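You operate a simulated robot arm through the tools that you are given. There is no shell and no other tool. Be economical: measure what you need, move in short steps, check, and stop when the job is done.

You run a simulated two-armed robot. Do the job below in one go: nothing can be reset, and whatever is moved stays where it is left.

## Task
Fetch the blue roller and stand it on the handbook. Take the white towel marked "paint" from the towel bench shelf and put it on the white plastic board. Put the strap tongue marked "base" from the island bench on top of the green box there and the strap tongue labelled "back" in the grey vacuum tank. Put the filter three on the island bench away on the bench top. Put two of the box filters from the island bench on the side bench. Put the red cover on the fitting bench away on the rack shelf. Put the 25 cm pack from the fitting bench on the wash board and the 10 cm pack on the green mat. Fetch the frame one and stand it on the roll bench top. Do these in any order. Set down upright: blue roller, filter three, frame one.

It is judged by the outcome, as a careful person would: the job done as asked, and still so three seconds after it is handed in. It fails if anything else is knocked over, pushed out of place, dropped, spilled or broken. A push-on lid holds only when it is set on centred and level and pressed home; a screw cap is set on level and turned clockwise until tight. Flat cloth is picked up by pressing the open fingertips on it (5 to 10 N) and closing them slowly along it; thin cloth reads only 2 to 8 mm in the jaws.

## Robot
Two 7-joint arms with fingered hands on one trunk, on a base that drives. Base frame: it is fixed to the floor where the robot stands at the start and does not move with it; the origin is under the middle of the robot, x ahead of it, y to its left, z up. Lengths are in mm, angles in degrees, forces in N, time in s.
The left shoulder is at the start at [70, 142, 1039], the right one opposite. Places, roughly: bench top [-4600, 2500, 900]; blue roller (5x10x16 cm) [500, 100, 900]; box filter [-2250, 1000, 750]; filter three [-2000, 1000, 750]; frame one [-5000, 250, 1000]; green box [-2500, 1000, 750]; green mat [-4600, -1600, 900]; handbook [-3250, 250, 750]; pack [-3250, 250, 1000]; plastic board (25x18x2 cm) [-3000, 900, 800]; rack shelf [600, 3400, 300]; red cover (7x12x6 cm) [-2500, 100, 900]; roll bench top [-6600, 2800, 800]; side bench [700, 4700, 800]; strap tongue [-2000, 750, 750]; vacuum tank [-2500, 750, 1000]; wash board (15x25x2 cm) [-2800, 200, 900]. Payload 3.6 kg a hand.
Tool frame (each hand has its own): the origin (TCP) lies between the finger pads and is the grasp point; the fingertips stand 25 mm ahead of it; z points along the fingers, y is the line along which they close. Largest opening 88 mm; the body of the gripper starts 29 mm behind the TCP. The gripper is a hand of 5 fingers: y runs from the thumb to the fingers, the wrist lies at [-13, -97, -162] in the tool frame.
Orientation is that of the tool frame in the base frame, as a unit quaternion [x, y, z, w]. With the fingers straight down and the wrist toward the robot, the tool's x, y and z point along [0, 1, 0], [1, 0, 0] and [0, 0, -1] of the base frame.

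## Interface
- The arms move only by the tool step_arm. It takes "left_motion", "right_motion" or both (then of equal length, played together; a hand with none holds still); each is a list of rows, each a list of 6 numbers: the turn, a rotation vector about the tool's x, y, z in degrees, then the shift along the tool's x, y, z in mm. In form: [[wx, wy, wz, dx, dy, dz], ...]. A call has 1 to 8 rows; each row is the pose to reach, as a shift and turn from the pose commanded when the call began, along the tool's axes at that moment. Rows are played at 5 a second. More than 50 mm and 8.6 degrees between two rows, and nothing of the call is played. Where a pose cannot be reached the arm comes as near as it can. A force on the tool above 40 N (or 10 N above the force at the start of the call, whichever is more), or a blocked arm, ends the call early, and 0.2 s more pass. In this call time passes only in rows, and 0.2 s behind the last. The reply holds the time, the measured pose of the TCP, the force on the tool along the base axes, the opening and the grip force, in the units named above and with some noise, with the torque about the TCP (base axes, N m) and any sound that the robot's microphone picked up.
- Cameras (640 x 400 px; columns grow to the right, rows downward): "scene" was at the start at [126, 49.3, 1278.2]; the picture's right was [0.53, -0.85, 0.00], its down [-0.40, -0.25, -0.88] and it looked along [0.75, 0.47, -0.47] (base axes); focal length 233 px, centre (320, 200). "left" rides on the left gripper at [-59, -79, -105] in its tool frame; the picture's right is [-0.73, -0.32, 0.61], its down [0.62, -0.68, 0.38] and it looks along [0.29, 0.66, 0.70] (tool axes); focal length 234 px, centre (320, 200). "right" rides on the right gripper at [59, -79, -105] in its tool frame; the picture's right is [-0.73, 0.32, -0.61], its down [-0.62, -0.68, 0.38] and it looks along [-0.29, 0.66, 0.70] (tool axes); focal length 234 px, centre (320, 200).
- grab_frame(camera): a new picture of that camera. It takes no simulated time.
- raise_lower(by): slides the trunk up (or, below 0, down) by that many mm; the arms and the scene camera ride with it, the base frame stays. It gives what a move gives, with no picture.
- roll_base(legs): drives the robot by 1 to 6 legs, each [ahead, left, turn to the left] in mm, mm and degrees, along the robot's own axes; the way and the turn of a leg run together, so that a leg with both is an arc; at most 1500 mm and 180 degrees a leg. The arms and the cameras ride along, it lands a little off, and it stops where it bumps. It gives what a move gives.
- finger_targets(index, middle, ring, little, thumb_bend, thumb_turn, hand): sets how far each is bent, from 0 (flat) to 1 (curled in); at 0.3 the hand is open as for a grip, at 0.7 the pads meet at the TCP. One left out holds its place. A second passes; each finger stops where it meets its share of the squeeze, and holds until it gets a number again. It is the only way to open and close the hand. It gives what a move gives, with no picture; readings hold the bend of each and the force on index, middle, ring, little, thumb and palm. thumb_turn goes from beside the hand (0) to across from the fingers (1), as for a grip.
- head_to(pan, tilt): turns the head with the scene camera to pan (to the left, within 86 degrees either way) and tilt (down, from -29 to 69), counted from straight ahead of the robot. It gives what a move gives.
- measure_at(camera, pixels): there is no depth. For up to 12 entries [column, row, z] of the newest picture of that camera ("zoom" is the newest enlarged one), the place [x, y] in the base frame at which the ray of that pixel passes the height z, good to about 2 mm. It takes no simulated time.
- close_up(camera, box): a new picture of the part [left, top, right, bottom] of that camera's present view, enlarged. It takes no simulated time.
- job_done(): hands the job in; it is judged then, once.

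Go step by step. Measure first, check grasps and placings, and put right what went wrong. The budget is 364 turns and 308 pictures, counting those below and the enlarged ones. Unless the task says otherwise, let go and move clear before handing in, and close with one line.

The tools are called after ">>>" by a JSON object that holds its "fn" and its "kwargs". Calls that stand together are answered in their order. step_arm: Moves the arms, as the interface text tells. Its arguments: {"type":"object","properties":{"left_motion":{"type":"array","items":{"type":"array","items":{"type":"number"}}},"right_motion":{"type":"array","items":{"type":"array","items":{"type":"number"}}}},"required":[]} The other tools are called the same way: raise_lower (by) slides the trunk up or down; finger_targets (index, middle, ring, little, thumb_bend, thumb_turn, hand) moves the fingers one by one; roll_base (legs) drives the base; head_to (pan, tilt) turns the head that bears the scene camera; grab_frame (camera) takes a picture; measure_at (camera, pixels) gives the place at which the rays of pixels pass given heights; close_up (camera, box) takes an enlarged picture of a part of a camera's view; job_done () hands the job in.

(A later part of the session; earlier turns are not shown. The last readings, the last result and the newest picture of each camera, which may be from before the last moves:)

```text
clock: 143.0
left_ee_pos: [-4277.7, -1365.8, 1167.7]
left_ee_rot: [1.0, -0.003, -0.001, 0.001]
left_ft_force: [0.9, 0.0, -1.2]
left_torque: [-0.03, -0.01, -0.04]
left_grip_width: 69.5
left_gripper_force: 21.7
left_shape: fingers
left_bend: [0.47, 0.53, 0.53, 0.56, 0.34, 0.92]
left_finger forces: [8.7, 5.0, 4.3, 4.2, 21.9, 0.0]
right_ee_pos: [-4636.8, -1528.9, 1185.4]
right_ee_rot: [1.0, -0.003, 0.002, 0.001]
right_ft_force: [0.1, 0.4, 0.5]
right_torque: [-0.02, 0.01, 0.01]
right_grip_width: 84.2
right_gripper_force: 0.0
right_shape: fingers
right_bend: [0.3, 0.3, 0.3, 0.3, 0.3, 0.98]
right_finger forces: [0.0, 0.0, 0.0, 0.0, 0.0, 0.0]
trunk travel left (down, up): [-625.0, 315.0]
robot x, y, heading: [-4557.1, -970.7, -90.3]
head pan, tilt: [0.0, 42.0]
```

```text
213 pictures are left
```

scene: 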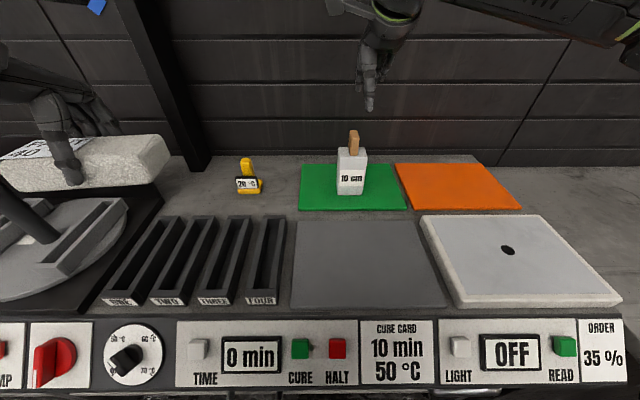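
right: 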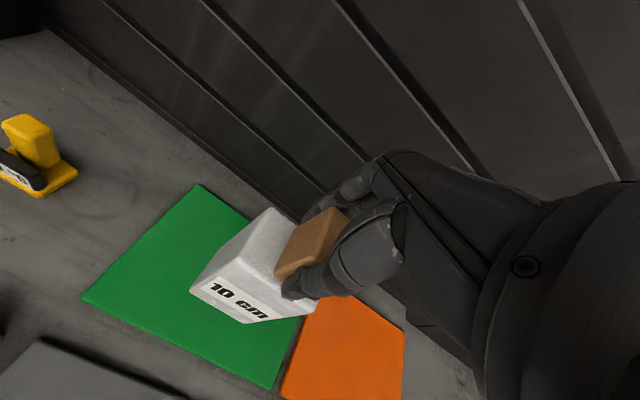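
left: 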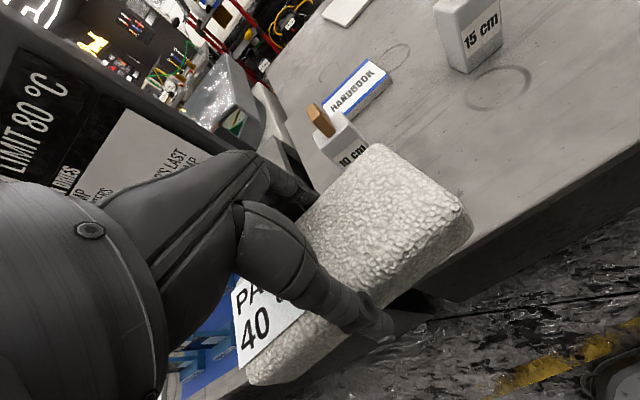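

10 cm pack stands on the green mat. I'll retract, back up to the aisle, turn to face north and find frame one near x≈-5000.

>>> {"fn": "step_arm", "kwargs": {"right_motion": [[0, 0, 0, 0, -45, 0], [0, 0, 0, 0, -90, 0], [0, 0, 0, 0, -135, 0], [0, 0, 0, 0, -180, 0]]}}

>>> {"fn": "roll_base", "kwargs": {"legs": [[-350, 0, 0], [0, 0, 90], [0, 0, 90]]}}

>>> {"fn": "roll_base", "kwargs": {"legs": [[0, 400, 0]]}}

>>> {"fn": "head_to", "kwargs": {"pan": 0, "tilt": 30}}

>>> {"fn": "grab_frame", "kwargs": {"camera": "scene"}}

```text
clock: 144.0
left_ee_pos: [-4279.2, -1365.3, 1167.8]
left_ee_rot: [1.0, -0.004, 0.0, 0.001]
left_ft_force: [-1.0, 0.4, -0.9]
left_torque: [-0.02, 0.01, 0.0]
left_grip_width: 69.8
left_gripper_force: 22.0
left_shape: fingers
left_bend: [0.47, 0.53, 0.53, 0.56, 0.34, 0.92]
left_finger forces: [8.8, 5.1, 4.1, 4.3, 21.7, 0.0]
right_ee_pos: [-4634.1, -1348.7, 1183.9]
right_ee_rot: [1.0, -0.004, 0.002, 0.001]
right_ft_force: [-0.2, -1.0, 1.1]
right_torque: [0.03, 0.03, 0.01]
right_grip_width: 84.5
right_gripper_force: 0.1
right_shape: fingers
right_bend: [0.3, 0.3, 0.3, 0.3, 0.3, 0.98]
right_finger forces: [0.1, 0.1, 0.0, 0.1, 0.0, 0.0]
trunk travel left (down, up): [-625.0, 315.0]
robot x, y, heading: [-4552.2, -970.2, -90.2]
head pan, tilt: [0.0, 42.0]
```

```text
clock: 153.8
left_ee_pos: [-4826.7, -224.1, 1167.1]
left_ee_rot: [0.007, 1.0, -0.001, 0.001]
left_ft_force: [0.0, -0.8, -2.0]
left_torque: [-0.01, 0.01, -0.01]
left_grip_width: 69.0
left_gripper_force: 21.4
left_shape: fingers
left_bend: [0.48, 0.53, 0.54, 0.56, 0.34, 0.92]
left_finger forces: [8.5, 4.9, 4.1, 4.1, 21.3, 0.0]
right_ee_pos: [-4471.1, -239.6, 1182.0]
right_ee_rot: [0.007, 1.0, 0.0, -0.002]
right_ft_force: [0.6, 0.4, 0.3]
right_torque: [-0.02, 0.0, 0.01]
right_grip_width: 84.4
right_gripper_force: 0.0
right_shape: fingers
right_bend: [0.3, 0.3, 0.3, 0.3, 0.3, 0.98]
right_finger forces: [0.1, 0.1, 0.0, 0.1, 0.1, 0.0]
trunk travel left (down, up): [-625.0, 315.0]
robot x, y, heading: [-4555.7, -624.3, 89.3]
head pan, tilt: [0.0, 42.0]
```

```text
clock: 156.3
left_ee_pos: [-5225.0, -218.2, 1167.5]
left_ee_rot: [0.008, 1.0, -0.001, 0.0]
left_ft_force: [0.1, 0.6, -1.7]
left_torque: [-0.02, -0.02, 0.01]
left_grip_width: 68.9
left_gripper_force: 22.0
left_shape: fingers
left_bend: [0.48, 0.53, 0.54, 0.56, 0.34, 0.92]
left_finger forces: [8.5, 4.9, 4.1, 4.2, 21.4, 0.0]
right_ee_pos: [-4868.5, -236.4, 1182.5]
right_ee_rot: [0.008, 1.0, 0.0, -0.001]
right_ft_force: [0.7, 0.5, -0.3]
right_torque: [-0.03, -0.01, -0.03]
right_grip_width: 84.8
right_gripper_force: 0.0
right_shape: fingers
right_bend: [0.3, 0.3, 0.3, 0.3, 0.3, 0.98]
right_finger forces: [0.0, 0.0, 0.0, 0.0, 0.1, 0.0]
trunk travel left (down, up): [-625.0, 315.0]
robot x, y, heading: [-4953.0, -618.3, 89.0]
head pan, tilt: [0.0, 42.0]
```

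```text
clock: 157.1
left_ee_pos: [-5224.7, -217.4, 1166.1]
left_ee_rot: [0.007, 1.0, -0.001, 0.0]
left_ft_force: [-0.2, -0.2, -1.7]
left_torque: [0.0, 0.0, 0.0]
left_grip_width: 68.8
left_gripper_force: 21.2
left_shape: fingers
left_bend: [0.48, 0.53, 0.54, 0.56, 0.34, 0.92]
left_finger forces: [8.4, 4.9, 4.1, 4.1, 21.2, 0.0]
right_ee_pos: [-4870.6, -235.5, 1183.4]
right_ee_rot: [0.007, 1.0, 0.0, -0.002]
right_ft_force: [0.6, 0.0, -0.1]
right_torque: [0.03, -0.03, 0.0]
right_grip_width: 84.8
right_gripper_force: 0.0
right_shape: fingers
right_bend: [0.3, 0.3, 0.3, 0.3, 0.3, 0.98]
right_finger forces: [0.0, 0.1, 0.1, 0.0, 0.0, 0.0]
trunk travel left (down, up): [-625.0, 315.0]
robot x, y, heading: [-4949.0, -615.5, 89.1]
head pan, tilt: [0.0, 30.0]
```

```text
212 pictures are left
```

scene: 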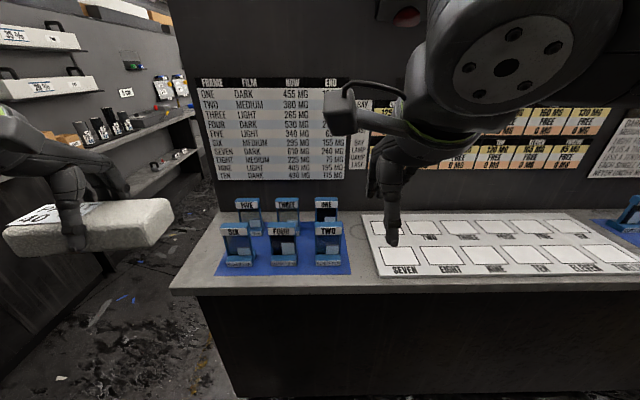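

>>> {"fn": "close_up", "kwargs": {"camera": "scene", "box": [190, 180, 380, 300]}}

```text
3.33 times, centred on (285, 240) of scene
```

zoom: 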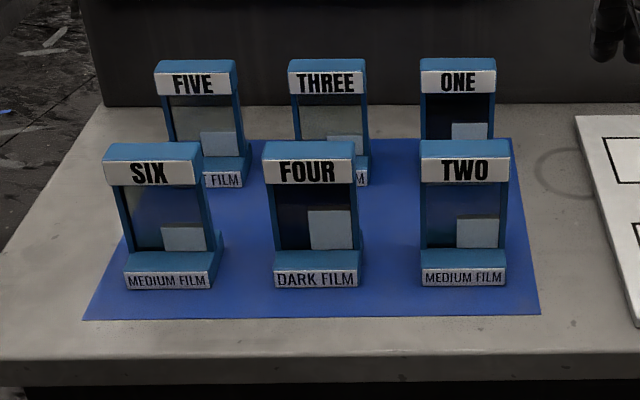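

>>> {"fn": "measure_at", "kwargs": {"camera": "zoom", "pixels": [[424, 188, 850], [424, 188, 880], [508, 282, 850], [423, 282, 850], [423, 282, 880], [494, 190, 850], [300, 355, 850], [300, 355, 880], [300, 106, 870], [457, 62, 980], [457, 62, 1000]]}}

>>> {"fn": "grab_frame", "kwargs": {"camera": "right"}}

```text
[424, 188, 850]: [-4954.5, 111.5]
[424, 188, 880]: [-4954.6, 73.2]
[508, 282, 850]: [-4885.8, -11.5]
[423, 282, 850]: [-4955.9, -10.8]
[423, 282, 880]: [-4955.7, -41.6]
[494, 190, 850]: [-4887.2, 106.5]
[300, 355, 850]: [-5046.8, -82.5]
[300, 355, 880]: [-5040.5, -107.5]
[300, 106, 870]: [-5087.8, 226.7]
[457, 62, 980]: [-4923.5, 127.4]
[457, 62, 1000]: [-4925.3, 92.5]
```

```text
210 pictures are left
```

right: 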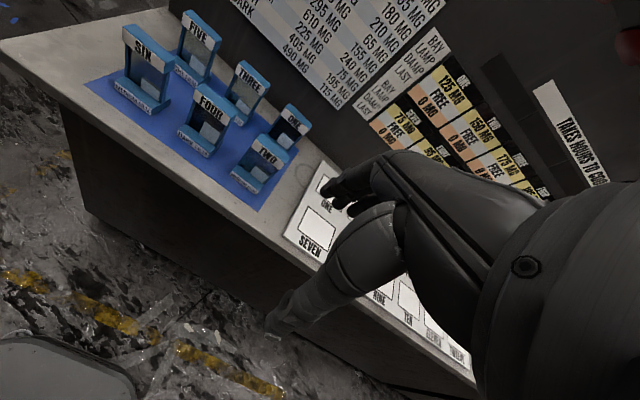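

>>> {"fn": "roll_base", "kwargs": {"legs": [[200, 0, 1]]}}

>>> {"fn": "step_arm", "kwargs": {"right_motion": [[0, 0, 0, 15, 40, 0], [0, 0, 0, 30, 80, 0], [0, 0, 0, 40, 110, 10]]}}

>>> {"fn": "head_to", "kwargs": {"pan": 0, "tilt": 40}}

>>> {"fn": "grab_frame", "kwargs": {"camera": "right"}}

>>> {"fn": "close_up", "kwargs": {"camera": "scene", "box": [230, 120, 430, 280]}}

```text
clock: 158.7
left_ee_pos: [-5228.6, -19.7, 1166.8]
left_ee_rot: [0.0, 1.0, 0.0, 0.0]
left_ft_force: [0.0, -0.7, -1.0]
left_torque: [-0.02, -0.01, -0.01]
left_grip_width: 69.0
left_gripper_force: 21.9
left_shape: fingers
left_bend: [0.48, 0.53, 0.54, 0.56, 0.34, 0.92]
left_finger forces: [8.5, 4.9, 4.1, 4.1, 21.4, 0.1]
right_ee_pos: [-4873.0, -32.7, 1183.0]
right_ee_rot: [0.001, 1.0, 0.001, -0.002]
right_ft_force: [0.8, -0.8, 0.3]
right_torque: [-0.03, 0.03, -0.02]
right_grip_width: 84.6
right_gripper_force: 0.2
right_shape: fingers
right_bend: [0.3, 0.3, 0.3, 0.3, 0.3, 0.98]
right_finger forces: [0.1, 0.0, 0.0, 0.0, 0.0, 0.1]
trunk travel left (down, up): [-625.0, 315.0]
robot x, y, heading: [-4949.6, -417.1, 90.0]
head pan, tilt: [0.0, 30.0]
```

```text
clock: 159.5
left_ee_pos: [-5228.9, -17.9, 1165.7]
left_ee_rot: [0.0, 1.0, -0.001, 0.0]
left_ft_force: [1.2, 0.5, -1.7]
left_torque: [0.02, 0.03, -0.01]
left_grip_width: 68.8
left_gripper_force: 21.7
left_shape: fingers
left_bend: [0.48, 0.53, 0.54, 0.56, 0.34, 0.92]
left_finger forces: [8.5, 4.9, 4.1, 4.0, 21.2, 0.1]
right_ee_pos: [-4912.2, 81.2, 1170.0]
right_ee_rot: [0.001, 1.0, 0.0, -0.002]
right_ft_force: [0.1, 0.8, 0.2]
right_torque: [-0.02, 0.0, -0.03]
right_grip_width: 84.6
right_gripper_force: 0.2
right_shape: fingers
right_bend: [0.3, 0.3, 0.3, 0.3, 0.3, 0.98]
right_finger forces: [0.0, 0.0, 0.0, 0.0, 0.0, 0.1]
trunk travel left (down, up): [-625.0, 315.0]
robot x, y, heading: [-4952.6, -417.6, 89.9]
head pan, tilt: [0.0, 30.0]
```

```text
clock: 160.2
left_ee_pos: [-5230.1, -19.9, 1166.2]
left_ee_rot: [0.0, 1.0, 0.0, -0.001]
left_ft_force: [-0.2, 0.0, -1.9]
left_torque: [0.02, -0.02, 0.01]
left_grip_width: 68.9
left_gripper_force: 21.2
left_shape: fingers
left_bend: [0.48, 0.53, 0.54, 0.56, 0.34, 0.92]
left_finger forces: [8.5, 4.9, 4.2, 4.1, 21.3, 0.0]
right_ee_pos: [-4910.5, 79.3, 1171.1]
right_ee_rot: [0.001, 1.0, 0.0, -0.002]
right_ft_force: [0.1, 0.0, -0.3]
right_torque: [0.02, -0.02, -0.02]
right_grip_width: 84.8
right_gripper_force: 0.0
right_shape: fingers
right_bend: [0.3, 0.3, 0.3, 0.3, 0.3, 0.98]
right_finger forces: [0.0, 0.1, 0.0, 0.0, 0.0, 0.1]
trunk travel left (down, up): [-625.0, 315.0]
robot x, y, heading: [-4948.6, -414.5, 90.2]
head pan, tilt: [0.0, 40.0]
```

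```text
209 pictures are left
```

right: 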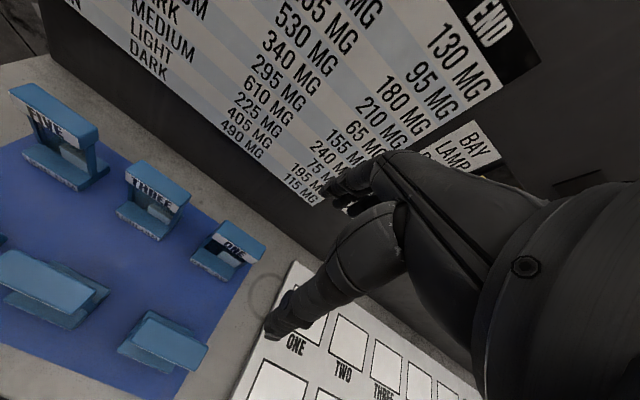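

```text
2.50 times, centred on (330, 200) of scene
```

zoom: 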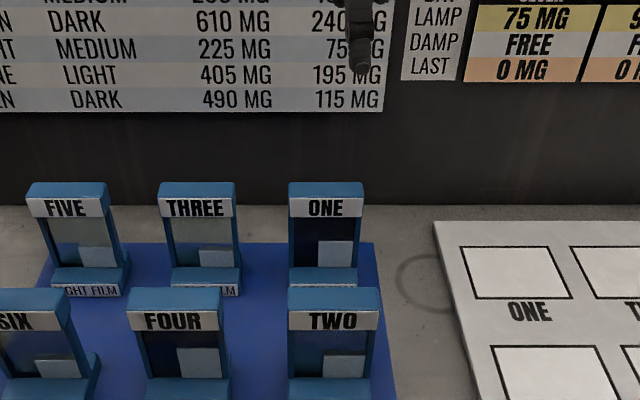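

>>> {"fn": "close_up", "kwargs": {"camera": "right", "box": [150, 190, 310, 290]}}

>>> {"fn": "measure_at", "kwargs": {"camera": "scene", "pixels": [[328.4, 196, 960], [328.4, 196, 980], [328.4, 196, 1000], [313.6, 199, 980], [343.4, 199, 980], [313.6, 193, 980]]}}

```text
4.00 times, centred on (230, 240) of right
```

zoom: 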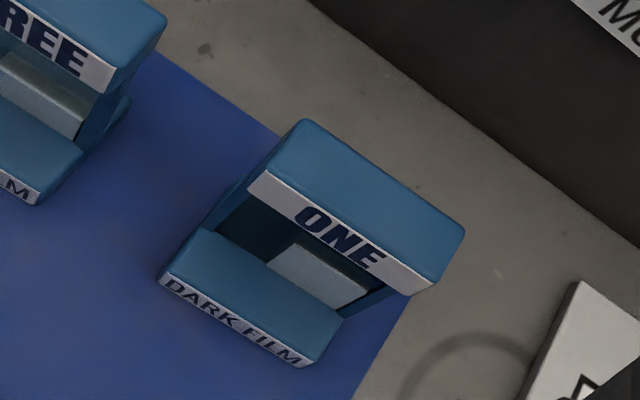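

```text
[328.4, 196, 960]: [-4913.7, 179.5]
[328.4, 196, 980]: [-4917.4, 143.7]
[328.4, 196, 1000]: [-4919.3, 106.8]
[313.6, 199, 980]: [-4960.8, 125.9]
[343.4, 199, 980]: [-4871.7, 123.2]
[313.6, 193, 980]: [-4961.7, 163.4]
```

>>> {"fn": "measure_at", "kwargs": {"camera": "zoom", "pixels": [[365, 200, 960], [365, 200, 980], [365, 200, 1000], [300, 120, 980], [464, 228, 980], [432, 280, 980], [262, 172, 980], [165, 275, 850], [300, 365, 850]]}}

```text
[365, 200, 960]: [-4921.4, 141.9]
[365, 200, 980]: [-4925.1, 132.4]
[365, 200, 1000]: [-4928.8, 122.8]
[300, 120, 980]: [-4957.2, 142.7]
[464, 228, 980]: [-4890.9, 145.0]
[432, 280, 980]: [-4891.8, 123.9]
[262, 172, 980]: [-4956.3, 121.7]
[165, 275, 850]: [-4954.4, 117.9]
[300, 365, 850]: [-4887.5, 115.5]
```

>>> {"fn": "step_arm", "kwargs": {"right_motion": [[0, 0, 0, 11, 48, 0], [0, 0, 0, 11, 48, 45], [0, 0, 0, 11, 48, 90], [0, 0, 0, 11, 48, 130]]}}

>>> {"fn": "close_up", "kwargs": {"camera": "right", "box": [180, 180, 380, 305]}}

```text
clock: 161.2
left_ee_pos: [-5228.3, -19.3, 1166.7]
left_ee_rot: [0.0, 1.0, 0.0, 0.0]
left_ft_force: [0.8, -0.8, -1.1]
left_torque: [0.0, -0.02, 0.0]
left_grip_width: 68.9
left_gripper_force: 21.3
left_shape: fingers
left_bend: [0.48, 0.53, 0.54, 0.56, 0.34, 0.92]
left_finger forces: [8.5, 4.8, 4.2, 4.2, 21.3, 0.0]
right_ee_pos: [-4924.5, 130.1, 1044.3]
right_ee_rot: [0.001, 1.0, 0.001, -0.001]
right_ft_force: [0.2, 0.9, -0.2]
right_torque: [-0.01, 0.0, -0.01]
right_grip_width: 84.7
right_gripper_force: 0.1
right_shape: fingers
right_bend: [0.3, 0.3, 0.3, 0.3, 0.3, 0.98]
right_finger forces: [0.0, 0.0, 0.1, 0.0, 0.1, 0.0]
trunk travel left (down, up): [-625.0, 315.0]
robot x, y, heading: [-4950.5, -414.6, 90.0]
head pan, tilt: [0.0, 40.0]
```

```text
3.20 times, centred on (280, 242) of right
```

zoom: 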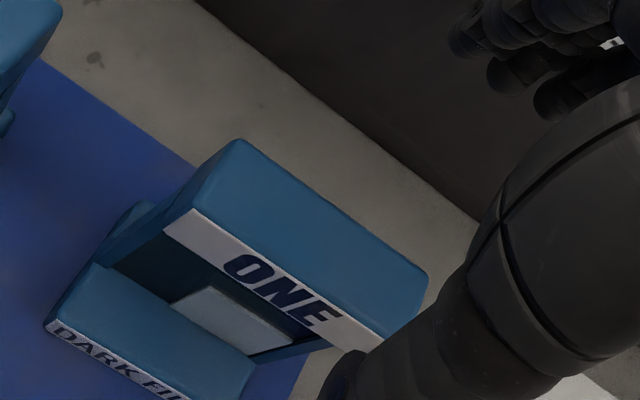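

>>> {"fn": "step_arm", "kwargs": {"right_motion": [[0, 0, 0, 1, 0, 30], [0, 0, 0, 2, 0, 59]]}}

>>> {"fn": "finger_targets", "kwargs": {"hand": "right", "index": 0.74, "middle": 0.74, "ring": 0.74, "little": 0.74, "thumb_bend": 0.74}}

>>> {"fn": "grab_frame", "kwargs": {"camera": "right"}}

```text
clock: 161.8
left_ee_pos: [-5229.6, -19.3, 1167.1]
left_ee_rot: [0.0, 1.0, -0.001, 0.0]
left_ft_force: [-0.4, 0.1, -1.9]
left_torque: [0.04, -0.03, -0.03]
left_grip_width: 68.7
left_gripper_force: 21.2
left_shape: fingers
left_bend: [0.48, 0.53, 0.54, 0.56, 0.34, 0.92]
left_finger forces: [8.5, 4.9, 4.1, 4.0, 21.3, 0.0]
right_ee_pos: [-4927.7, 128.1, 983.9]
right_ee_rot: [0.001, 1.0, 0.001, -0.001]
right_ft_force: [0.1, 0.8, 0.3]
right_torque: [0.02, 0.04, -0.01]
right_grip_width: 84.6
right_gripper_force: 0.0
right_shape: fingers
right_bend: [0.3, 0.3, 0.3, 0.3, 0.3, 0.98]
right_finger forces: [0.1, 0.0, 0.0, 0.1, 0.0, 0.0]
trunk travel left (down, up): [-625.0, 315.0]
robot x, y, heading: [-4949.4, -417.2, 89.7]
head pan, tilt: [0.0, 40.0]
```

```text
clock: 162.8
left_ee_pos: [-5229.3, -20.2, 1167.0]
left_ee_rot: [0.0, 1.0, 0.0, 0.001]
left_ft_force: [-0.6, -1.2, -1.6]
left_torque: [-0.01, -0.02, 0.03]
left_grip_width: 69.0
left_gripper_force: 21.4
left_shape: fingers
left_bend: [0.48, 0.53, 0.54, 0.56, 0.34, 0.92]
left_finger forces: [8.4, 5.0, 4.1, 4.1, 21.4, 0.0]
right_ee_pos: [-4928.5, 127.8, 984.1]
right_ee_rot: [0.001, 1.0, 0.0, -0.002]
right_ft_force: [0.3, 0.0, 0.6]
right_torque: [-0.03, 0.04, 0.02]
right_grip_width: 17.4
right_gripper_force: 13.9
right_shape: fingers
right_bend: [0.72, 0.72, 0.73, 0.74, 0.6, 0.99]
right_finger forces: [7.0, 4.4, 2.8, 0.0, 14.5, 0.1]
trunk travel left (down, up): [-625.0, 315.0]
robot x, y, heading: [-4948.2, -413.6, 89.9]
head pan, tilt: [0.0, 40.0]
```

```text
205 pictures are left
```

right: 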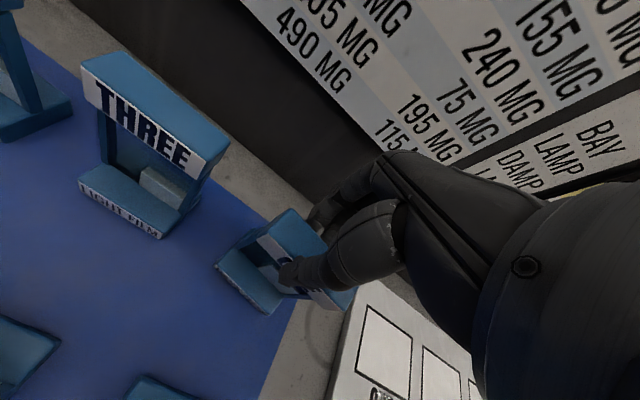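

>>> {"fn": "finger_targets", "kwargs": {"hand": "right", "index": 0.85, "middle": 0.85, "ring": 0.85, "little": 0.8, "thumb_bend": 0.85}}

>>> {"fn": "step_arm", "kwargs": {"right_motion": [[0, 0, 0, 0, 0, -8], [0, 0, 0, 0, 0, -50], [0, 0, 0, 0, 0, -100], [0, 0, 0, 0, 0, -150], [0, 0, 0, 0, 0, -190]]}}

>>> {"fn": "grab_frame", "kwargs": {"camera": "right"}}

>>> {"fn": "grab_frame", "kwargs": {"camera": "scene"}}

```text
clock: 163.8
left_ee_pos: [-5229.6, -19.6, 1166.7]
left_ee_rot: [-0.001, 1.0, 0.0, 0.001]
left_ft_force: [0.5, -0.1, -1.8]
left_torque: [0.02, -0.04, 0.02]
left_grip_width: 68.7
left_gripper_force: 20.7
left_shape: fingers
left_bend: [0.48, 0.53, 0.54, 0.56, 0.34, 0.92]
left_finger forces: [8.5, 4.8, 4.2, 4.1, 21.4, 0.0]
right_ee_pos: [-4927.9, 128.9, 984.9]
right_ee_rot: [0.0, 1.0, 0.0, -0.002]
right_ft_force: [0.2, 0.8, 0.7]
right_torque: [-0.04, -0.01, 0.02]
right_grip_width: 17.4
right_gripper_force: 17.2
right_shape: fingers
right_bend: [0.76, 0.77, 0.85, 0.8, 0.55, 0.99]
right_finger forces: [6.9, 10.0, 0.0, 0.0, 17.4, 0.1]
trunk travel left (down, up): [-625.0, 315.0]
robot x, y, heading: [-4953.8, -417.0, 89.9]
head pan, tilt: [0.0, 40.0]
```

```text
clock: 165.0
left_ee_pos: [-5230.1, -19.9, 1166.1]
left_ee_rot: [0.0, 1.0, -0.001, 0.0]
left_ft_force: [-0.2, -0.3, -1.4]
left_torque: [0.02, -0.02, 0.01]
left_grip_width: 69.0
left_gripper_force: 21.2
left_shape: fingers
left_bend: [0.48, 0.53, 0.54, 0.56, 0.34, 0.92]
left_finger forces: [8.5, 4.9, 4.1, 4.1, 21.3, 0.0]
right_ee_pos: [-4926.5, 126.9, 1175.4]
right_ee_rot: [-0.001, 1.0, 0.0, 0.0]
right_ft_force: [-0.3, -0.2, -2.5]
right_torque: [0.08, 0.0, 0.02]
right_grip_width: 17.3
right_gripper_force: 17.5
right_shape: fingers
right_bend: [0.76, 0.77, 0.85, 0.8, 0.55, 0.99]
right_finger forces: [7.8, 9.8, 0.0, 0.1, 18.1, 0.0]
trunk travel left (down, up): [-625.0, 315.0]
robot x, y, heading: [-4949.9, -415.2, 90.0]
head pan, tilt: [0.0, 40.0]
```

```text
204 pictures are left
```

right: 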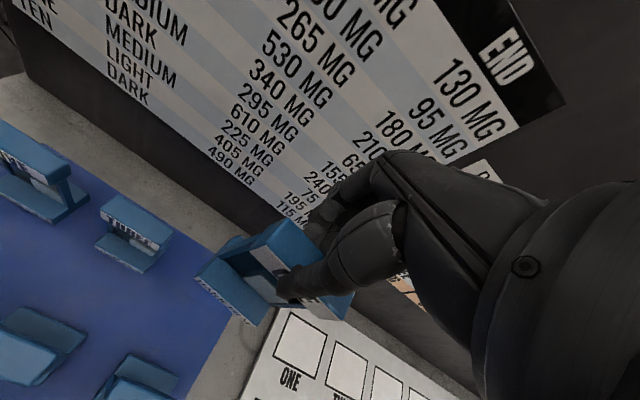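

```text
203 pictures are left
```

scene: 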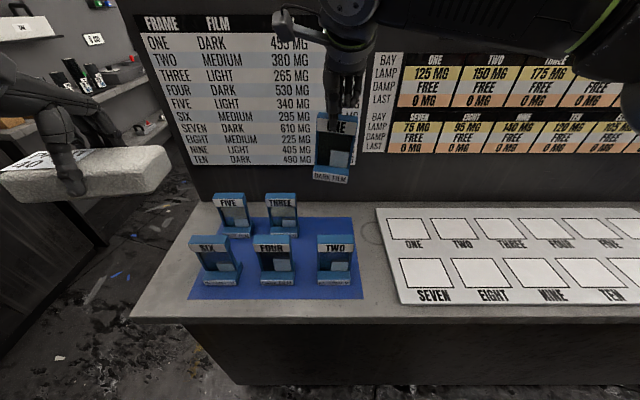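

>>> {"fn": "roll_base", "kwargs": {"legs": [[-200, 0, 0]]}}

>>> {"fn": "head_to", "kwargs": {"pan": 45, "tilt": 25}}

>>> {"fn": "grab_frame", "kwargs": {"camera": "scene"}}

```text
clock: 166.6
left_ee_pos: [-5229.7, -217.9, 1166.6]
left_ee_rot: [0.0, 1.0, -0.001, 0.0]
left_ft_force: [0.4, 0.7, -2.0]
left_torque: [0.0, -0.02, -0.01]
left_grip_width: 68.8
left_gripper_force: 21.4
left_shape: fingers
left_bend: [0.48, 0.53, 0.54, 0.56, 0.34, 0.92]
left_finger forces: [8.5, 4.9, 4.0, 4.1, 21.3, 0.0]
right_ee_pos: [-4925.7, -70.0, 1174.9]
right_ee_rot: [0.001, 1.0, 0.0, -0.002]
right_ft_force: [0.3, -0.1, -3.8]
right_torque: [0.05, 0.02, -0.02]
right_grip_width: 17.4
right_gripper_force: 18.2
right_shape: fingers
right_bend: [0.76, 0.77, 0.85, 0.8, 0.55, 0.99]
right_finger forces: [7.8, 10.0, 0.0, 0.1, 18.1, 0.1]
trunk travel left (down, up): [-625.0, 315.0]
robot x, y, heading: [-4950.0, -617.1, 89.8]
head pan, tilt: [0.0, 40.0]
```

```text
clock: 167.7
left_ee_pos: [-5229.0, -219.5, 1166.9]
left_ee_rot: [0.0, 1.0, 0.0, 0.0]
left_ft_force: [1.2, -0.9, -1.2]
left_torque: [0.02, 0.0, 0.02]
left_grip_width: 68.8
left_gripper_force: 21.2
left_shape: fingers
left_bend: [0.48, 0.53, 0.54, 0.56, 0.34, 0.92]
left_finger forces: [8.5, 4.8, 4.1, 4.1, 21.4, 0.0]
right_ee_pos: [-4925.4, -71.7, 1174.9]
right_ee_rot: [0.001, 1.0, 0.0, -0.002]
right_ft_force: [0.1, -0.8, -3.5]
right_torque: [0.01, 0.04, 0.02]
right_grip_width: 17.1
right_gripper_force: 17.9
right_shape: fingers
right_bend: [0.76, 0.77, 0.85, 0.8, 0.55, 0.99]
right_finger forces: [7.7, 9.9, 0.1, 0.0, 18.1, 0.0]
trunk travel left (down, up): [-625.0, 315.0]
robot x, y, heading: [-4950.1, -616.0, 89.8]
head pan, tilt: [45.0, 25.0]
```

```text
202 pictures are left
```

scene: 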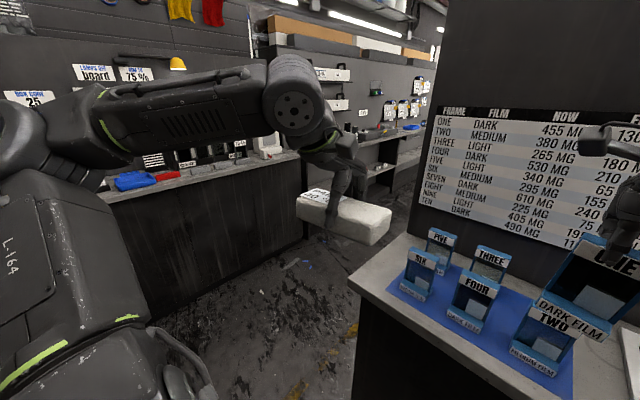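

>>> {"fn": "measure_at", "kwargs": {"camera": "scene", "pixels": [[150, 330, 0], [305, 240, 0], [350, 275, 850], [425, 232, 850], [400, 195, 0], [295, 155, 900], [110, 200, 900], [330, 215, 0]]}}

```text
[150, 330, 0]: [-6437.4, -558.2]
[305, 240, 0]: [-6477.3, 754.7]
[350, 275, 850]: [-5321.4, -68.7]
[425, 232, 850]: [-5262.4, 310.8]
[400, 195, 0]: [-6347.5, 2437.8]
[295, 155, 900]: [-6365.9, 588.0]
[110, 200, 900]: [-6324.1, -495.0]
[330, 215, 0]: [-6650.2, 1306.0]
```

>>> {"fn": "roll_base", "kwargs": {"legs": [[0, 860, 0]]}}

>>> {"fn": "head_to", "kwargs": {"pan": 0, "tilt": 20}}

>>> {"fn": "grab_frame", "kwargs": {"camera": "scene"}}

```text
clock: 172.3
left_ee_pos: [-6093.0, -215.2, 1165.4]
left_ee_rot: [0.001, 1.0, -0.001, 0.0]
left_ft_force: [0.0, -0.4, -1.6]
left_torque: [-0.01, 0.0, 0.0]
left_grip_width: 69.0
left_gripper_force: 21.7
left_shape: fingers
left_bend: [0.48, 0.53, 0.54, 0.56, 0.34, 0.92]
left_finger forces: [8.5, 4.9, 4.2, 4.2, 21.3, 0.1]
right_ee_pos: [-5789.3, -69.1, 1175.0]
right_ee_rot: [0.002, 1.0, 0.0, -0.002]
right_ft_force: [-0.6, 0.2, -3.5]
right_torque: [0.07, 0.01, -0.02]
right_grip_width: 17.5
right_gripper_force: 17.7
right_shape: fingers
right_bend: [0.76, 0.77, 0.85, 0.8, 0.55, 0.99]
right_finger forces: [7.9, 10.0, 0.0, 0.1, 18.1, 0.1]
trunk travel left (down, up): [-625.0, 315.0]
robot x, y, heading: [-5815.2, -612.8, 89.8]
head pan, tilt: [45.0, 25.0]
```

```text
clock: 173.4
left_ee_pos: [-6092.6, -217.1, 1165.4]
left_ee_rot: [0.002, 1.0, -0.001, 0.0]
left_ft_force: [-0.3, 0.3, -2.4]
left_torque: [0.02, -0.02, 0.02]
left_grip_width: 68.8
left_gripper_force: 21.5
left_shape: fingers
left_bend: [0.48, 0.53, 0.54, 0.56, 0.34, 0.92]
left_finger forces: [8.5, 5.0, 4.1, 4.1, 21.3, 0.1]
right_ee_pos: [-5789.4, -70.6, 1174.3]
right_ee_rot: [0.002, 1.0, 0.0, -0.002]
right_ft_force: [0.1, 0.2, -3.7]
right_torque: [0.0, 0.03, -0.02]
right_grip_width: 16.9
right_gripper_force: 18.2
right_shape: fingers
right_bend: [0.76, 0.77, 0.85, 0.8, 0.55, 0.99]
right_finger forces: [7.9, 10.0, 0.0, 0.1, 18.1, 0.1]
trunk travel left (down, up): [-625.0, 315.0]
robot x, y, heading: [-5810.7, -611.5, 89.8]
head pan, tilt: [0.0, 20.0]
```

```text
201 pictures are left
```

scene: 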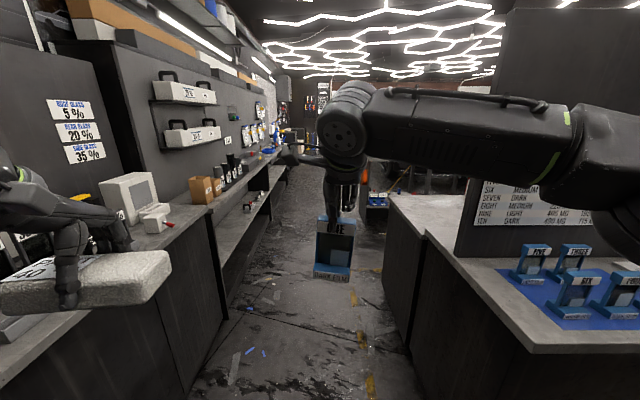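

>>> {"fn": "step_arm", "kwargs": {"left_motion": [[0, 0, 0, -40, 0, 0], [0, 0, 0, -80, 0, 0], [0, 0, 0, -120, 0, 0]]}}

>>> {"fn": "roll_base", "kwargs": {"legs": [[1200, 0, 0]]}}

>>> {"fn": "grab_frame", "kwargs": {"camera": "scene"}}

>>> {"fn": "head_to", "kwargs": {"pan": -60, "tilt": 20}}

>>> {"fn": "grab_frame", "kwargs": {"camera": "scene"}}

>>> {"fn": "head_to", "kwargs": {"pan": 50, "tilt": 20}}

>>> {"fn": "grab_frame", "kwargs": {"camera": "scene"}}

```text
clock: 174.2
left_ee_pos: [-5972.1, -214.9, 1164.3]
left_ee_rot: [0.002, 1.0, -0.001, -0.001]
left_ft_force: [0.1, 0.3, -1.4]
left_torque: [0.01, 0.0, -0.02]
left_grip_width: 69.0
left_gripper_force: 21.8
left_shape: fingers
left_bend: [0.48, 0.53, 0.54, 0.56, 0.34, 0.92]
left_finger forces: [8.6, 5.0, 4.2, 4.2, 21.5, 0.0]
right_ee_pos: [-5787.7, -69.2, 1173.9]
right_ee_rot: [0.003, 1.0, 0.0, -0.003]
right_ft_force: [0.1, 0.5, -4.0]
right_torque: [0.04, 0.03, 0.02]
right_grip_width: 17.3
right_gripper_force: 17.9
right_shape: fingers
right_bend: [0.76, 0.77, 0.85, 0.8, 0.55, 0.99]
right_finger forces: [7.9, 10.1, 0.0, 0.0, 18.2, 0.1]
trunk travel left (down, up): [-625.0, 315.0]
robot x, y, heading: [-5818.6, -615.8, 89.8]
head pan, tilt: [0.0, 20.0]
```

```text
clock: 180.3
left_ee_pos: [-5981.5, 977.3, 1165.2]
left_ee_rot: [-0.005, 1.0, -0.001, 0.0]
left_ft_force: [0.1, -0.6, -2.1]
left_torque: [0.03, 0.0, 0.0]
left_grip_width: 68.9
left_gripper_force: 21.8
left_shape: fingers
left_bend: [0.48, 0.53, 0.54, 0.56, 0.34, 0.92]
left_finger forces: [8.4, 5.0, 4.2, 4.0, 21.5, 0.0]
right_ee_pos: [-5798.1, 1126.7, 1173.3]
right_ee_rot: [-0.004, 1.0, 0.0, -0.001]
right_ft_force: [0.1, -0.2, -3.7]
right_torque: [0.06, 0.01, 0.03]
right_grip_width: 17.2
right_gripper_force: 17.9
right_shape: fingers
right_bend: [0.76, 0.77, 0.85, 0.8, 0.55, 0.99]
right_finger forces: [8.0, 9.9, 0.0, 0.1, 18.1, 0.1]
trunk travel left (down, up): [-625.0, 315.0]
robot x, y, heading: [-5820.4, 580.6, 90.2]
head pan, tilt: [0.0, 20.0]
```

```text
200 pictures are left
```

scene: 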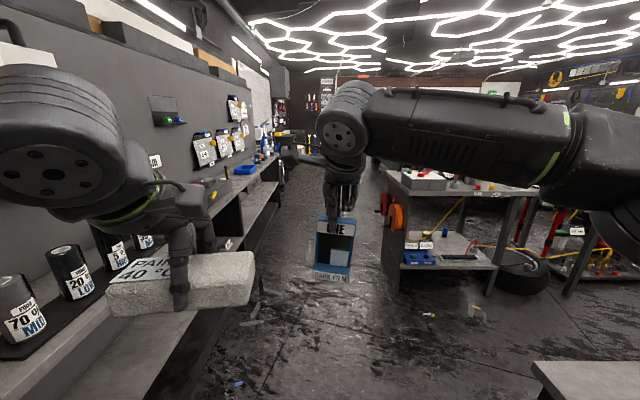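

```text
clock: 181.6
left_ee_pos: [-5980.4, 978.0, 1165.4]
left_ee_rot: [-0.005, 1.0, -0.001, 0.0]
left_ft_force: [-1.1, -0.6, -1.4]
left_torque: [0.0, -0.03, 0.01]
left_grip_width: 68.8
left_gripper_force: 22.2
left_shape: fingers
left_bend: [0.48, 0.53, 0.54, 0.56, 0.34, 0.92]
left_finger forces: [8.5, 5.0, 4.2, 4.1, 21.4, 0.0]
right_ee_pos: [-5799.1, 1126.9, 1173.9]
right_ee_rot: [-0.005, 1.0, 0.0, -0.001]
right_ft_force: [0.4, -0.6, -3.0]
right_torque: [0.01, 0.05, 0.03]
right_grip_width: 17.2
right_gripper_force: 17.5
right_shape: fingers
right_bend: [0.76, 0.77, 0.85, 0.8, 0.55, 0.99]
right_finger forces: [7.9, 9.9, 0.0, 0.1, 18.2, 0.0]
trunk travel left (down, up): [-625.0, 315.0]
robot x, y, heading: [-5816.3, 584.5, 90.4]
head pan, tilt: [-60.0, 20.0]
```

```text
199 pictures are left
```

scene: 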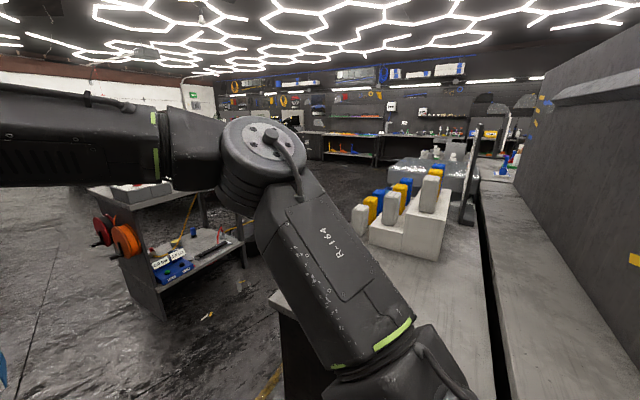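

```text
clock: 183.4
left_ee_pos: [-5979.4, 977.8, 1164.7]
left_ee_rot: [-0.004, 1.0, -0.001, 0.001]
left_ft_force: [0.1, -0.1, -1.1]
left_torque: [-0.02, -0.02, -0.01]
left_grip_width: 68.8
left_gripper_force: 21.8
left_shape: fingers
left_bend: [0.48, 0.53, 0.54, 0.56, 0.34, 0.92]
left_finger forces: [8.4, 5.1, 4.2, 4.1, 21.5, 0.2]
right_ee_pos: [-5799.2, 1127.0, 1173.3]
right_ee_rot: [-0.004, 1.0, 0.0, -0.002]
right_ft_force: [-0.2, -0.3, -3.3]
right_torque: [0.06, 0.05, 0.01]
right_grip_width: 17.4
right_gripper_force: 17.5
right_shape: fingers
right_bend: [0.76, 0.77, 0.85, 0.8, 0.55, 0.99]
right_finger forces: [8.0, 10.0, 0.0, 0.0, 18.1, 0.0]
trunk travel left (down, up): [-625.0, 315.0]
robot x, y, heading: [-5820.3, 582.8, 90.5]
head pan, tilt: [50.0, 20.0]
```

```text
198 pictures are left
```

scene: 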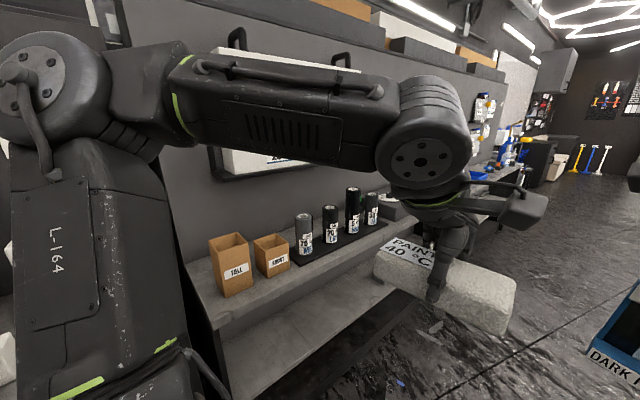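

>>> {"fn": "roll_base", "kwargs": {"legs": [[1400, 0, 0]]}}

>>> {"fn": "grab_frame", "kwargs": {"camera": "scene"}}

>>> {"fn": "head_to", "kwargs": {"pan": -70, "tilt": 20}}

>>> {"fn": "grab_frame", "kwargs": {"camera": "scene"}}

```text
clock: 190.4
left_ee_pos: [-6002.4, 2370.1, 1165.3]
left_ee_rot: [-0.009, 1.0, -0.001, 0.0]
left_ft_force: [-0.1, 0.7, -1.5]
left_torque: [0.02, 0.01, 0.0]
left_grip_width: 69.1
left_gripper_force: 21.6
left_shape: fingers
left_bend: [0.48, 0.53, 0.54, 0.56, 0.34, 0.92]
left_finger forces: [8.4, 5.0, 4.2, 4.1, 21.4, 0.0]
right_ee_pos: [-5823.1, 2519.4, 1174.7]
right_ee_rot: [-0.009, 1.0, 0.0, -0.002]
right_ft_force: [0.8, -0.2, -2.8]
right_torque: [0.07, 0.0, -0.01]
right_grip_width: 17.1
right_gripper_force: 18.0
right_shape: fingers
right_bend: [0.76, 0.77, 0.85, 0.8, 0.55, 0.99]
right_finger forces: [8.0, 10.0, 0.0, 0.0, 18.1, 0.0]
trunk travel left (down, up): [-625.0, 315.0]
robot x, y, heading: [-5834.4, 1975.7, 90.9]
head pan, tilt: [50.0, 20.0]
```

```text
197 pictures are left
```

scene: 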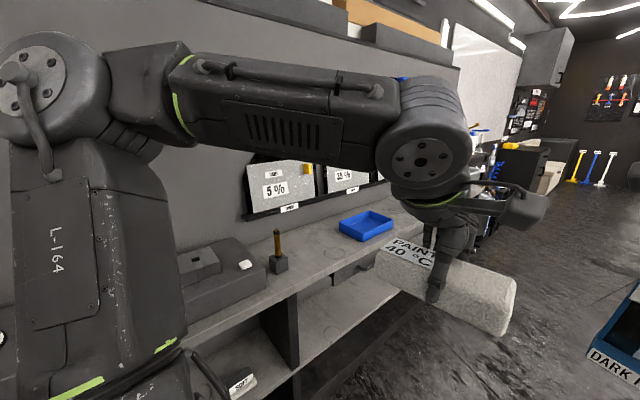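

```text
clock: 192.4
left_ee_pos: [-6002.2, 2370.2, 1165.7]
left_ee_rot: [-0.009, 1.0, 0.0, 0.0]
left_ft_force: [-0.2, -0.1, -1.9]
left_torque: [0.05, -0.06, 0.01]
left_grip_width: 68.8
left_gripper_force: 22.0
left_shape: fingers
left_bend: [0.48, 0.53, 0.54, 0.56, 0.34, 0.92]
left_finger forces: [8.4, 5.0, 4.2, 4.1, 21.5, 0.0]
right_ee_pos: [-5822.9, 2521.1, 1174.3]
right_ee_rot: [-0.009, 1.0, 0.0, -0.002]
right_ft_force: [-0.8, 0.0, -3.5]
right_torque: [0.02, 0.02, 0.0]
right_grip_width: 17.4
right_gripper_force: 18.2
right_shape: fingers
right_bend: [0.76, 0.77, 0.85, 0.8, 0.55, 0.99]
right_finger forces: [8.0, 9.9, 0.0, 0.0, 18.0, 0.1]
trunk travel left (down, up): [-625.0, 315.0]
robot x, y, heading: [-5836.8, 1976.7, 91.1]
head pan, tilt: [-70.0, 20.0]
```

```text
196 pictures are left
```

scene: 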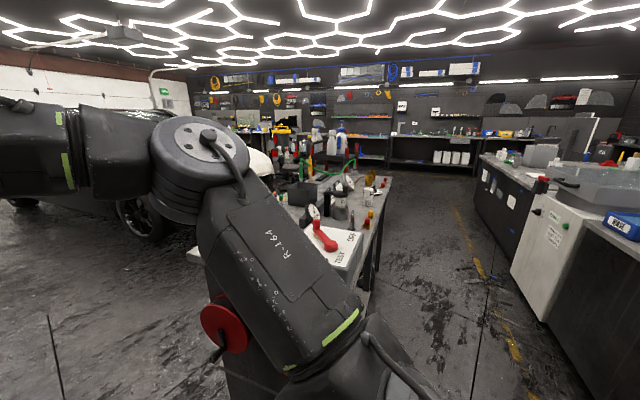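

>>> {"fn": "roll_base", "kwargs": {"legs": [[780, 0, -1], [0, 0, 90]]}}

>>> {"fn": "head_to", "kwargs": {"pan": 0, "tilt": 25}}

>>> {"fn": "grab_frame", "kwargs": {"camera": "scene"}}

```text
clock: 200.5
left_ee_pos: [-6238.2, 2595.0, 1165.8]
left_ee_rot: [0.714, -0.7, 0.001, 0.0]
left_ft_force: [-0.2, 0.2, -1.6]
left_torque: [0.0, 0.04, 0.0]
left_grip_width: 68.7
left_gripper_force: 21.2
left_shape: fingers
left_bend: [0.48, 0.53, 0.54, 0.56, 0.34, 0.92]
left_finger forces: [8.4, 4.9, 4.1, 4.0, 21.2, 0.0]
right_ee_pos: [-6387.3, 2773.8, 1174.2]
right_ee_rot: [0.713, -0.701, 0.001, 0.001]
right_ft_force: [1.1, 0.3, -3.8]
right_torque: [0.02, 0.02, -0.02]
right_grip_width: 16.9
right_gripper_force: 18.0
right_shape: fingers
right_bend: [0.76, 0.77, 0.85, 0.8, 0.55, 0.99]
right_finger forces: [7.9, 9.7, 0.0, 0.0, 18.0, 0.0]
trunk travel left (down, up): [-625.0, 315.0]
robot x, y, heading: [-5841.4, 2760.3, -179.0]
head pan, tilt: [-70.0, 20.0]
```

```text
clock: 201.9
left_ee_pos: [-6237.2, 2594.6, 1165.3]
left_ee_rot: [0.714, -0.7, 0.001, 0.0]
left_ft_force: [-0.2, 0.0, -0.9]
left_torque: [0.01, 0.0, 0.0]
left_grip_width: 68.8
left_gripper_force: 21.2
left_shape: fingers
left_bend: [0.48, 0.53, 0.54, 0.56, 0.34, 0.92]
left_finger forces: [8.4, 4.9, 4.1, 4.0, 21.1, 0.0]
right_ee_pos: [-6387.7, 2774.4, 1174.1]
right_ee_rot: [0.713, -0.701, 0.001, 0.001]
right_ft_force: [0.4, -0.4, -3.7]
right_torque: [-0.03, 0.01, 0.0]
right_grip_width: 17.2
right_gripper_force: 17.7
right_shape: fingers
right_bend: [0.76, 0.77, 0.85, 0.8, 0.55, 0.99]
right_finger forces: [8.0, 9.7, 0.0, 0.0, 17.8, 0.1]
trunk travel left (down, up): [-625.0, 315.0]
robot x, y, heading: [-5846.1, 2762.1, -179.0]
head pan, tilt: [0.0, 25.0]
```

```text
195 pictures are left
```

scene: 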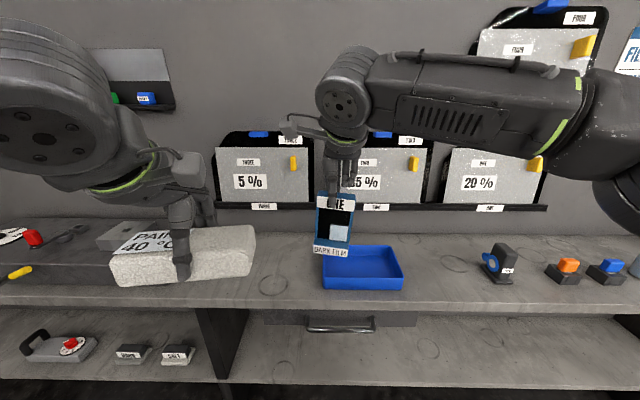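

>>> {"fn": "measure_at", "kwargs": {"camera": "scene", "pixels": [[440, 265, 850], [440, 265, 900], [325, 287, 850], [403, 287, 850], [403, 287, 880], [440, 308, 850], [440, 308, 880], [272, 285, 850], [455, 262, 850]]}}

>>> {"fn": "grab_frame", "kwargs": {"camera": "right"}}

>>> {"fn": "head_to", "kwargs": {"pan": 50, "tilt": 20}}

>>> {"fn": "grab_frame", "kwargs": {"camera": "scene"}}

```text
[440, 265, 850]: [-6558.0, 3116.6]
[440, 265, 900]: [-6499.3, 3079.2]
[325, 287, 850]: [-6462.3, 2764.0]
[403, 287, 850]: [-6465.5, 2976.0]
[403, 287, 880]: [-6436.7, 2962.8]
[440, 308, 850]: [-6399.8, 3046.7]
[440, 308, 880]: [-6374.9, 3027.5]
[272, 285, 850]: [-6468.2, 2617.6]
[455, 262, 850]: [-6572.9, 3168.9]
```

```text
194 pictures are left
```

right: 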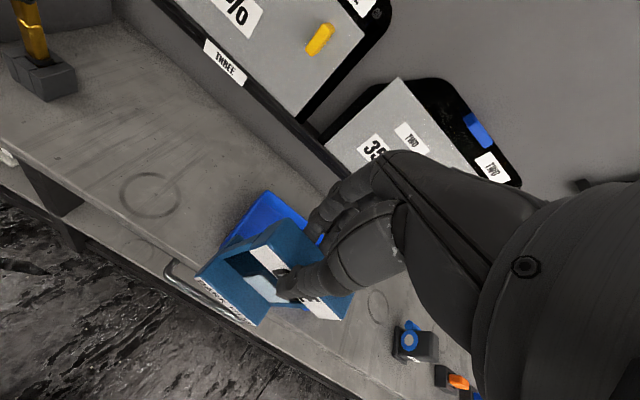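

```text
clock: 203.1
left_ee_pos: [-6236.8, 2594.6, 1164.9]
left_ee_rot: [0.714, -0.7, 0.001, 0.0]
left_ft_force: [0.7, 0.1, -2.2]
left_torque: [0.0, 0.0, 0.04]
left_grip_width: 68.6
left_gripper_force: 21.3
left_shape: fingers
left_bend: [0.48, 0.53, 0.54, 0.56, 0.34, 0.92]
left_finger forces: [8.5, 4.8, 4.1, 4.0, 21.1, 0.0]
right_ee_pos: [-6385.9, 2774.5, 1174.4]
right_ee_rot: [0.713, -0.701, 0.001, 0.001]
right_ft_force: [-0.2, 0.0, -3.9]
right_torque: [-0.03, 0.04, 0.01]
right_grip_width: 17.2
right_gripper_force: 17.5
right_shape: fingers
right_bend: [0.76, 0.77, 0.85, 0.8, 0.55, 0.99]
right_finger forces: [8.0, 9.8, 0.1, 0.1, 17.9, 0.0]
trunk travel left (down, up): [-625.0, 315.0]
robot x, y, heading: [-5848.1, 2763.2, -178.9]
head pan, tilt: [50.0, 20.0]
```

```text
193 pictures are left
```

scene: 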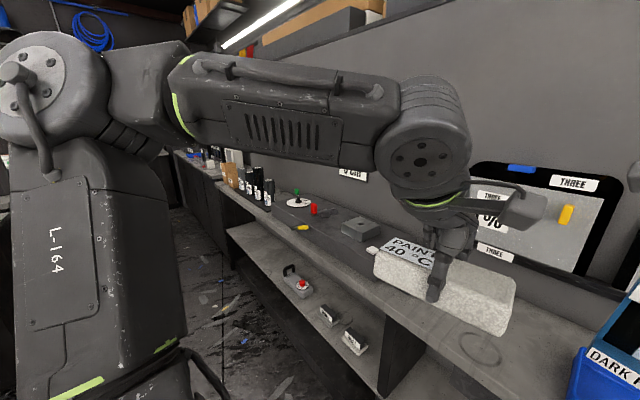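

>>> {"fn": "roll_base", "kwargs": {"legs": [[0, -280, -1], [80, 0, 0]]}}

>>> {"fn": "head_to", "kwargs": {"pan": 0, "tilt": 35}}

>>> {"fn": "grab_frame", "kwargs": {"camera": "scene"}}

>>> {"fn": "grab_frame", "kwargs": {"camera": "right"}}

```text
clock: 205.7
left_ee_pos: [-6322.7, 2879.9, 1165.3]
left_ee_rot: [0.708, -0.707, 0.001, 0.0]
left_ft_force: [0.4, 0.0, -1.6]
left_torque: [0.01, 0.02, 0.0]
left_grip_width: 68.4
left_gripper_force: 21.5
left_shape: fingers
left_bend: [0.48, 0.53, 0.54, 0.56, 0.34, 0.92]
left_finger forces: [8.3, 4.9, 4.0, 4.0, 21.2, 0.1]
right_ee_pos: [-6470.1, 3062.5, 1174.1]
right_ee_rot: [0.708, -0.707, 0.001, 0.002]
right_ft_force: [-0.2, 0.1, -3.1]
right_torque: [0.01, 0.03, 0.01]
right_grip_width: 17.1
right_gripper_force: 17.8
right_shape: fingers
right_bend: [0.76, 0.78, 0.85, 0.8, 0.55, 0.99]
right_finger forces: [7.6, 10.2, 0.0, 0.0, 18.1, 0.0]
trunk travel left (down, up): [-625.0, 315.0]
robot x, y, heading: [-5932.6, 3037.5, -180.0]
head pan, tilt: [50.0, 20.0]
```

```text
clock: 206.9
left_ee_pos: [-6322.4, 2880.3, 1164.7]
left_ee_rot: [0.708, -0.706, 0.001, 0.0]
left_ft_force: [-0.8, -0.8, -1.3]
left_torque: [0.03, 0.0, 0.0]
left_grip_width: 68.2
left_gripper_force: 21.5
left_shape: fingers
left_bend: [0.48, 0.53, 0.54, 0.56, 0.34, 0.92]
left_finger forces: [8.5, 4.8, 4.0, 4.0, 21.1, 0.0]
right_ee_pos: [-6471.4, 3063.2, 1174.3]
right_ee_rot: [0.708, -0.706, 0.002, 0.002]
right_ft_force: [-0.1, 0.4, -3.9]
right_torque: [0.01, 0.02, 0.03]
right_grip_width: 17.1
right_gripper_force: 17.6
right_shape: fingers
right_bend: [0.76, 0.78, 0.85, 0.8, 0.55, 0.99]
right_finger forces: [7.7, 10.1, 0.1, 0.0, 18.0, 0.1]
trunk travel left (down, up): [-625.0, 315.0]
robot x, y, heading: [-5927.1, 3036.0, -180.0]
head pan, tilt: [0.0, 35.0]
```

```text
192 pictures are left
```

scene: 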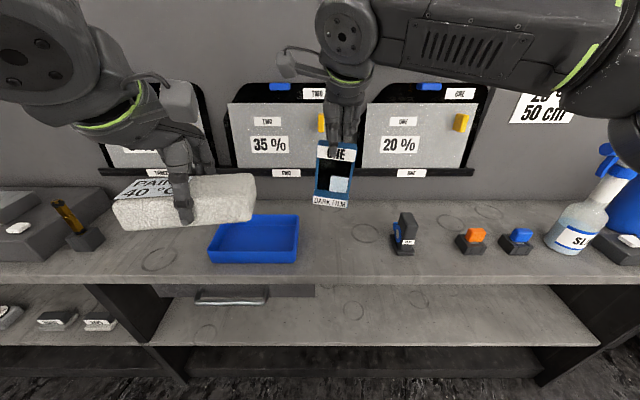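

```text
191 pictures are left
```

right: 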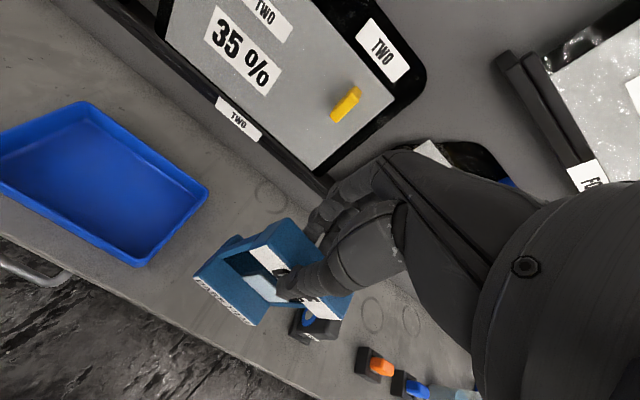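

>>> {"fn": "measure_at", "kwargs": {"camera": "scene", "pixels": [[297, 263, 800], [297, 263, 830], [297, 263, 860], [393, 254, 830], [393, 254, 860], [350, 275, 830], [340, 250, 830]]}}

>>> {"fn": "measure_at", "kwargs": {"camera": "right", "pixels": [[137, 267, 800], [137, 267, 830], [137, 267, 860], [303, 343, 830], [303, 343, 860]]}}

```text
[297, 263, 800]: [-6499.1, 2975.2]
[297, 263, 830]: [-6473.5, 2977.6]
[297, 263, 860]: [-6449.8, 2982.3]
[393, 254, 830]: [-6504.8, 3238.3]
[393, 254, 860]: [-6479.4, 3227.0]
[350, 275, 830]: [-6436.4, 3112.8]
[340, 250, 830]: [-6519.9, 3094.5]
```

```text
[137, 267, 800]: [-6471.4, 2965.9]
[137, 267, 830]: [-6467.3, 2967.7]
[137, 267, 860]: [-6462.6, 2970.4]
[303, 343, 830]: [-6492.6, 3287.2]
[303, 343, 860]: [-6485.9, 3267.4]
```

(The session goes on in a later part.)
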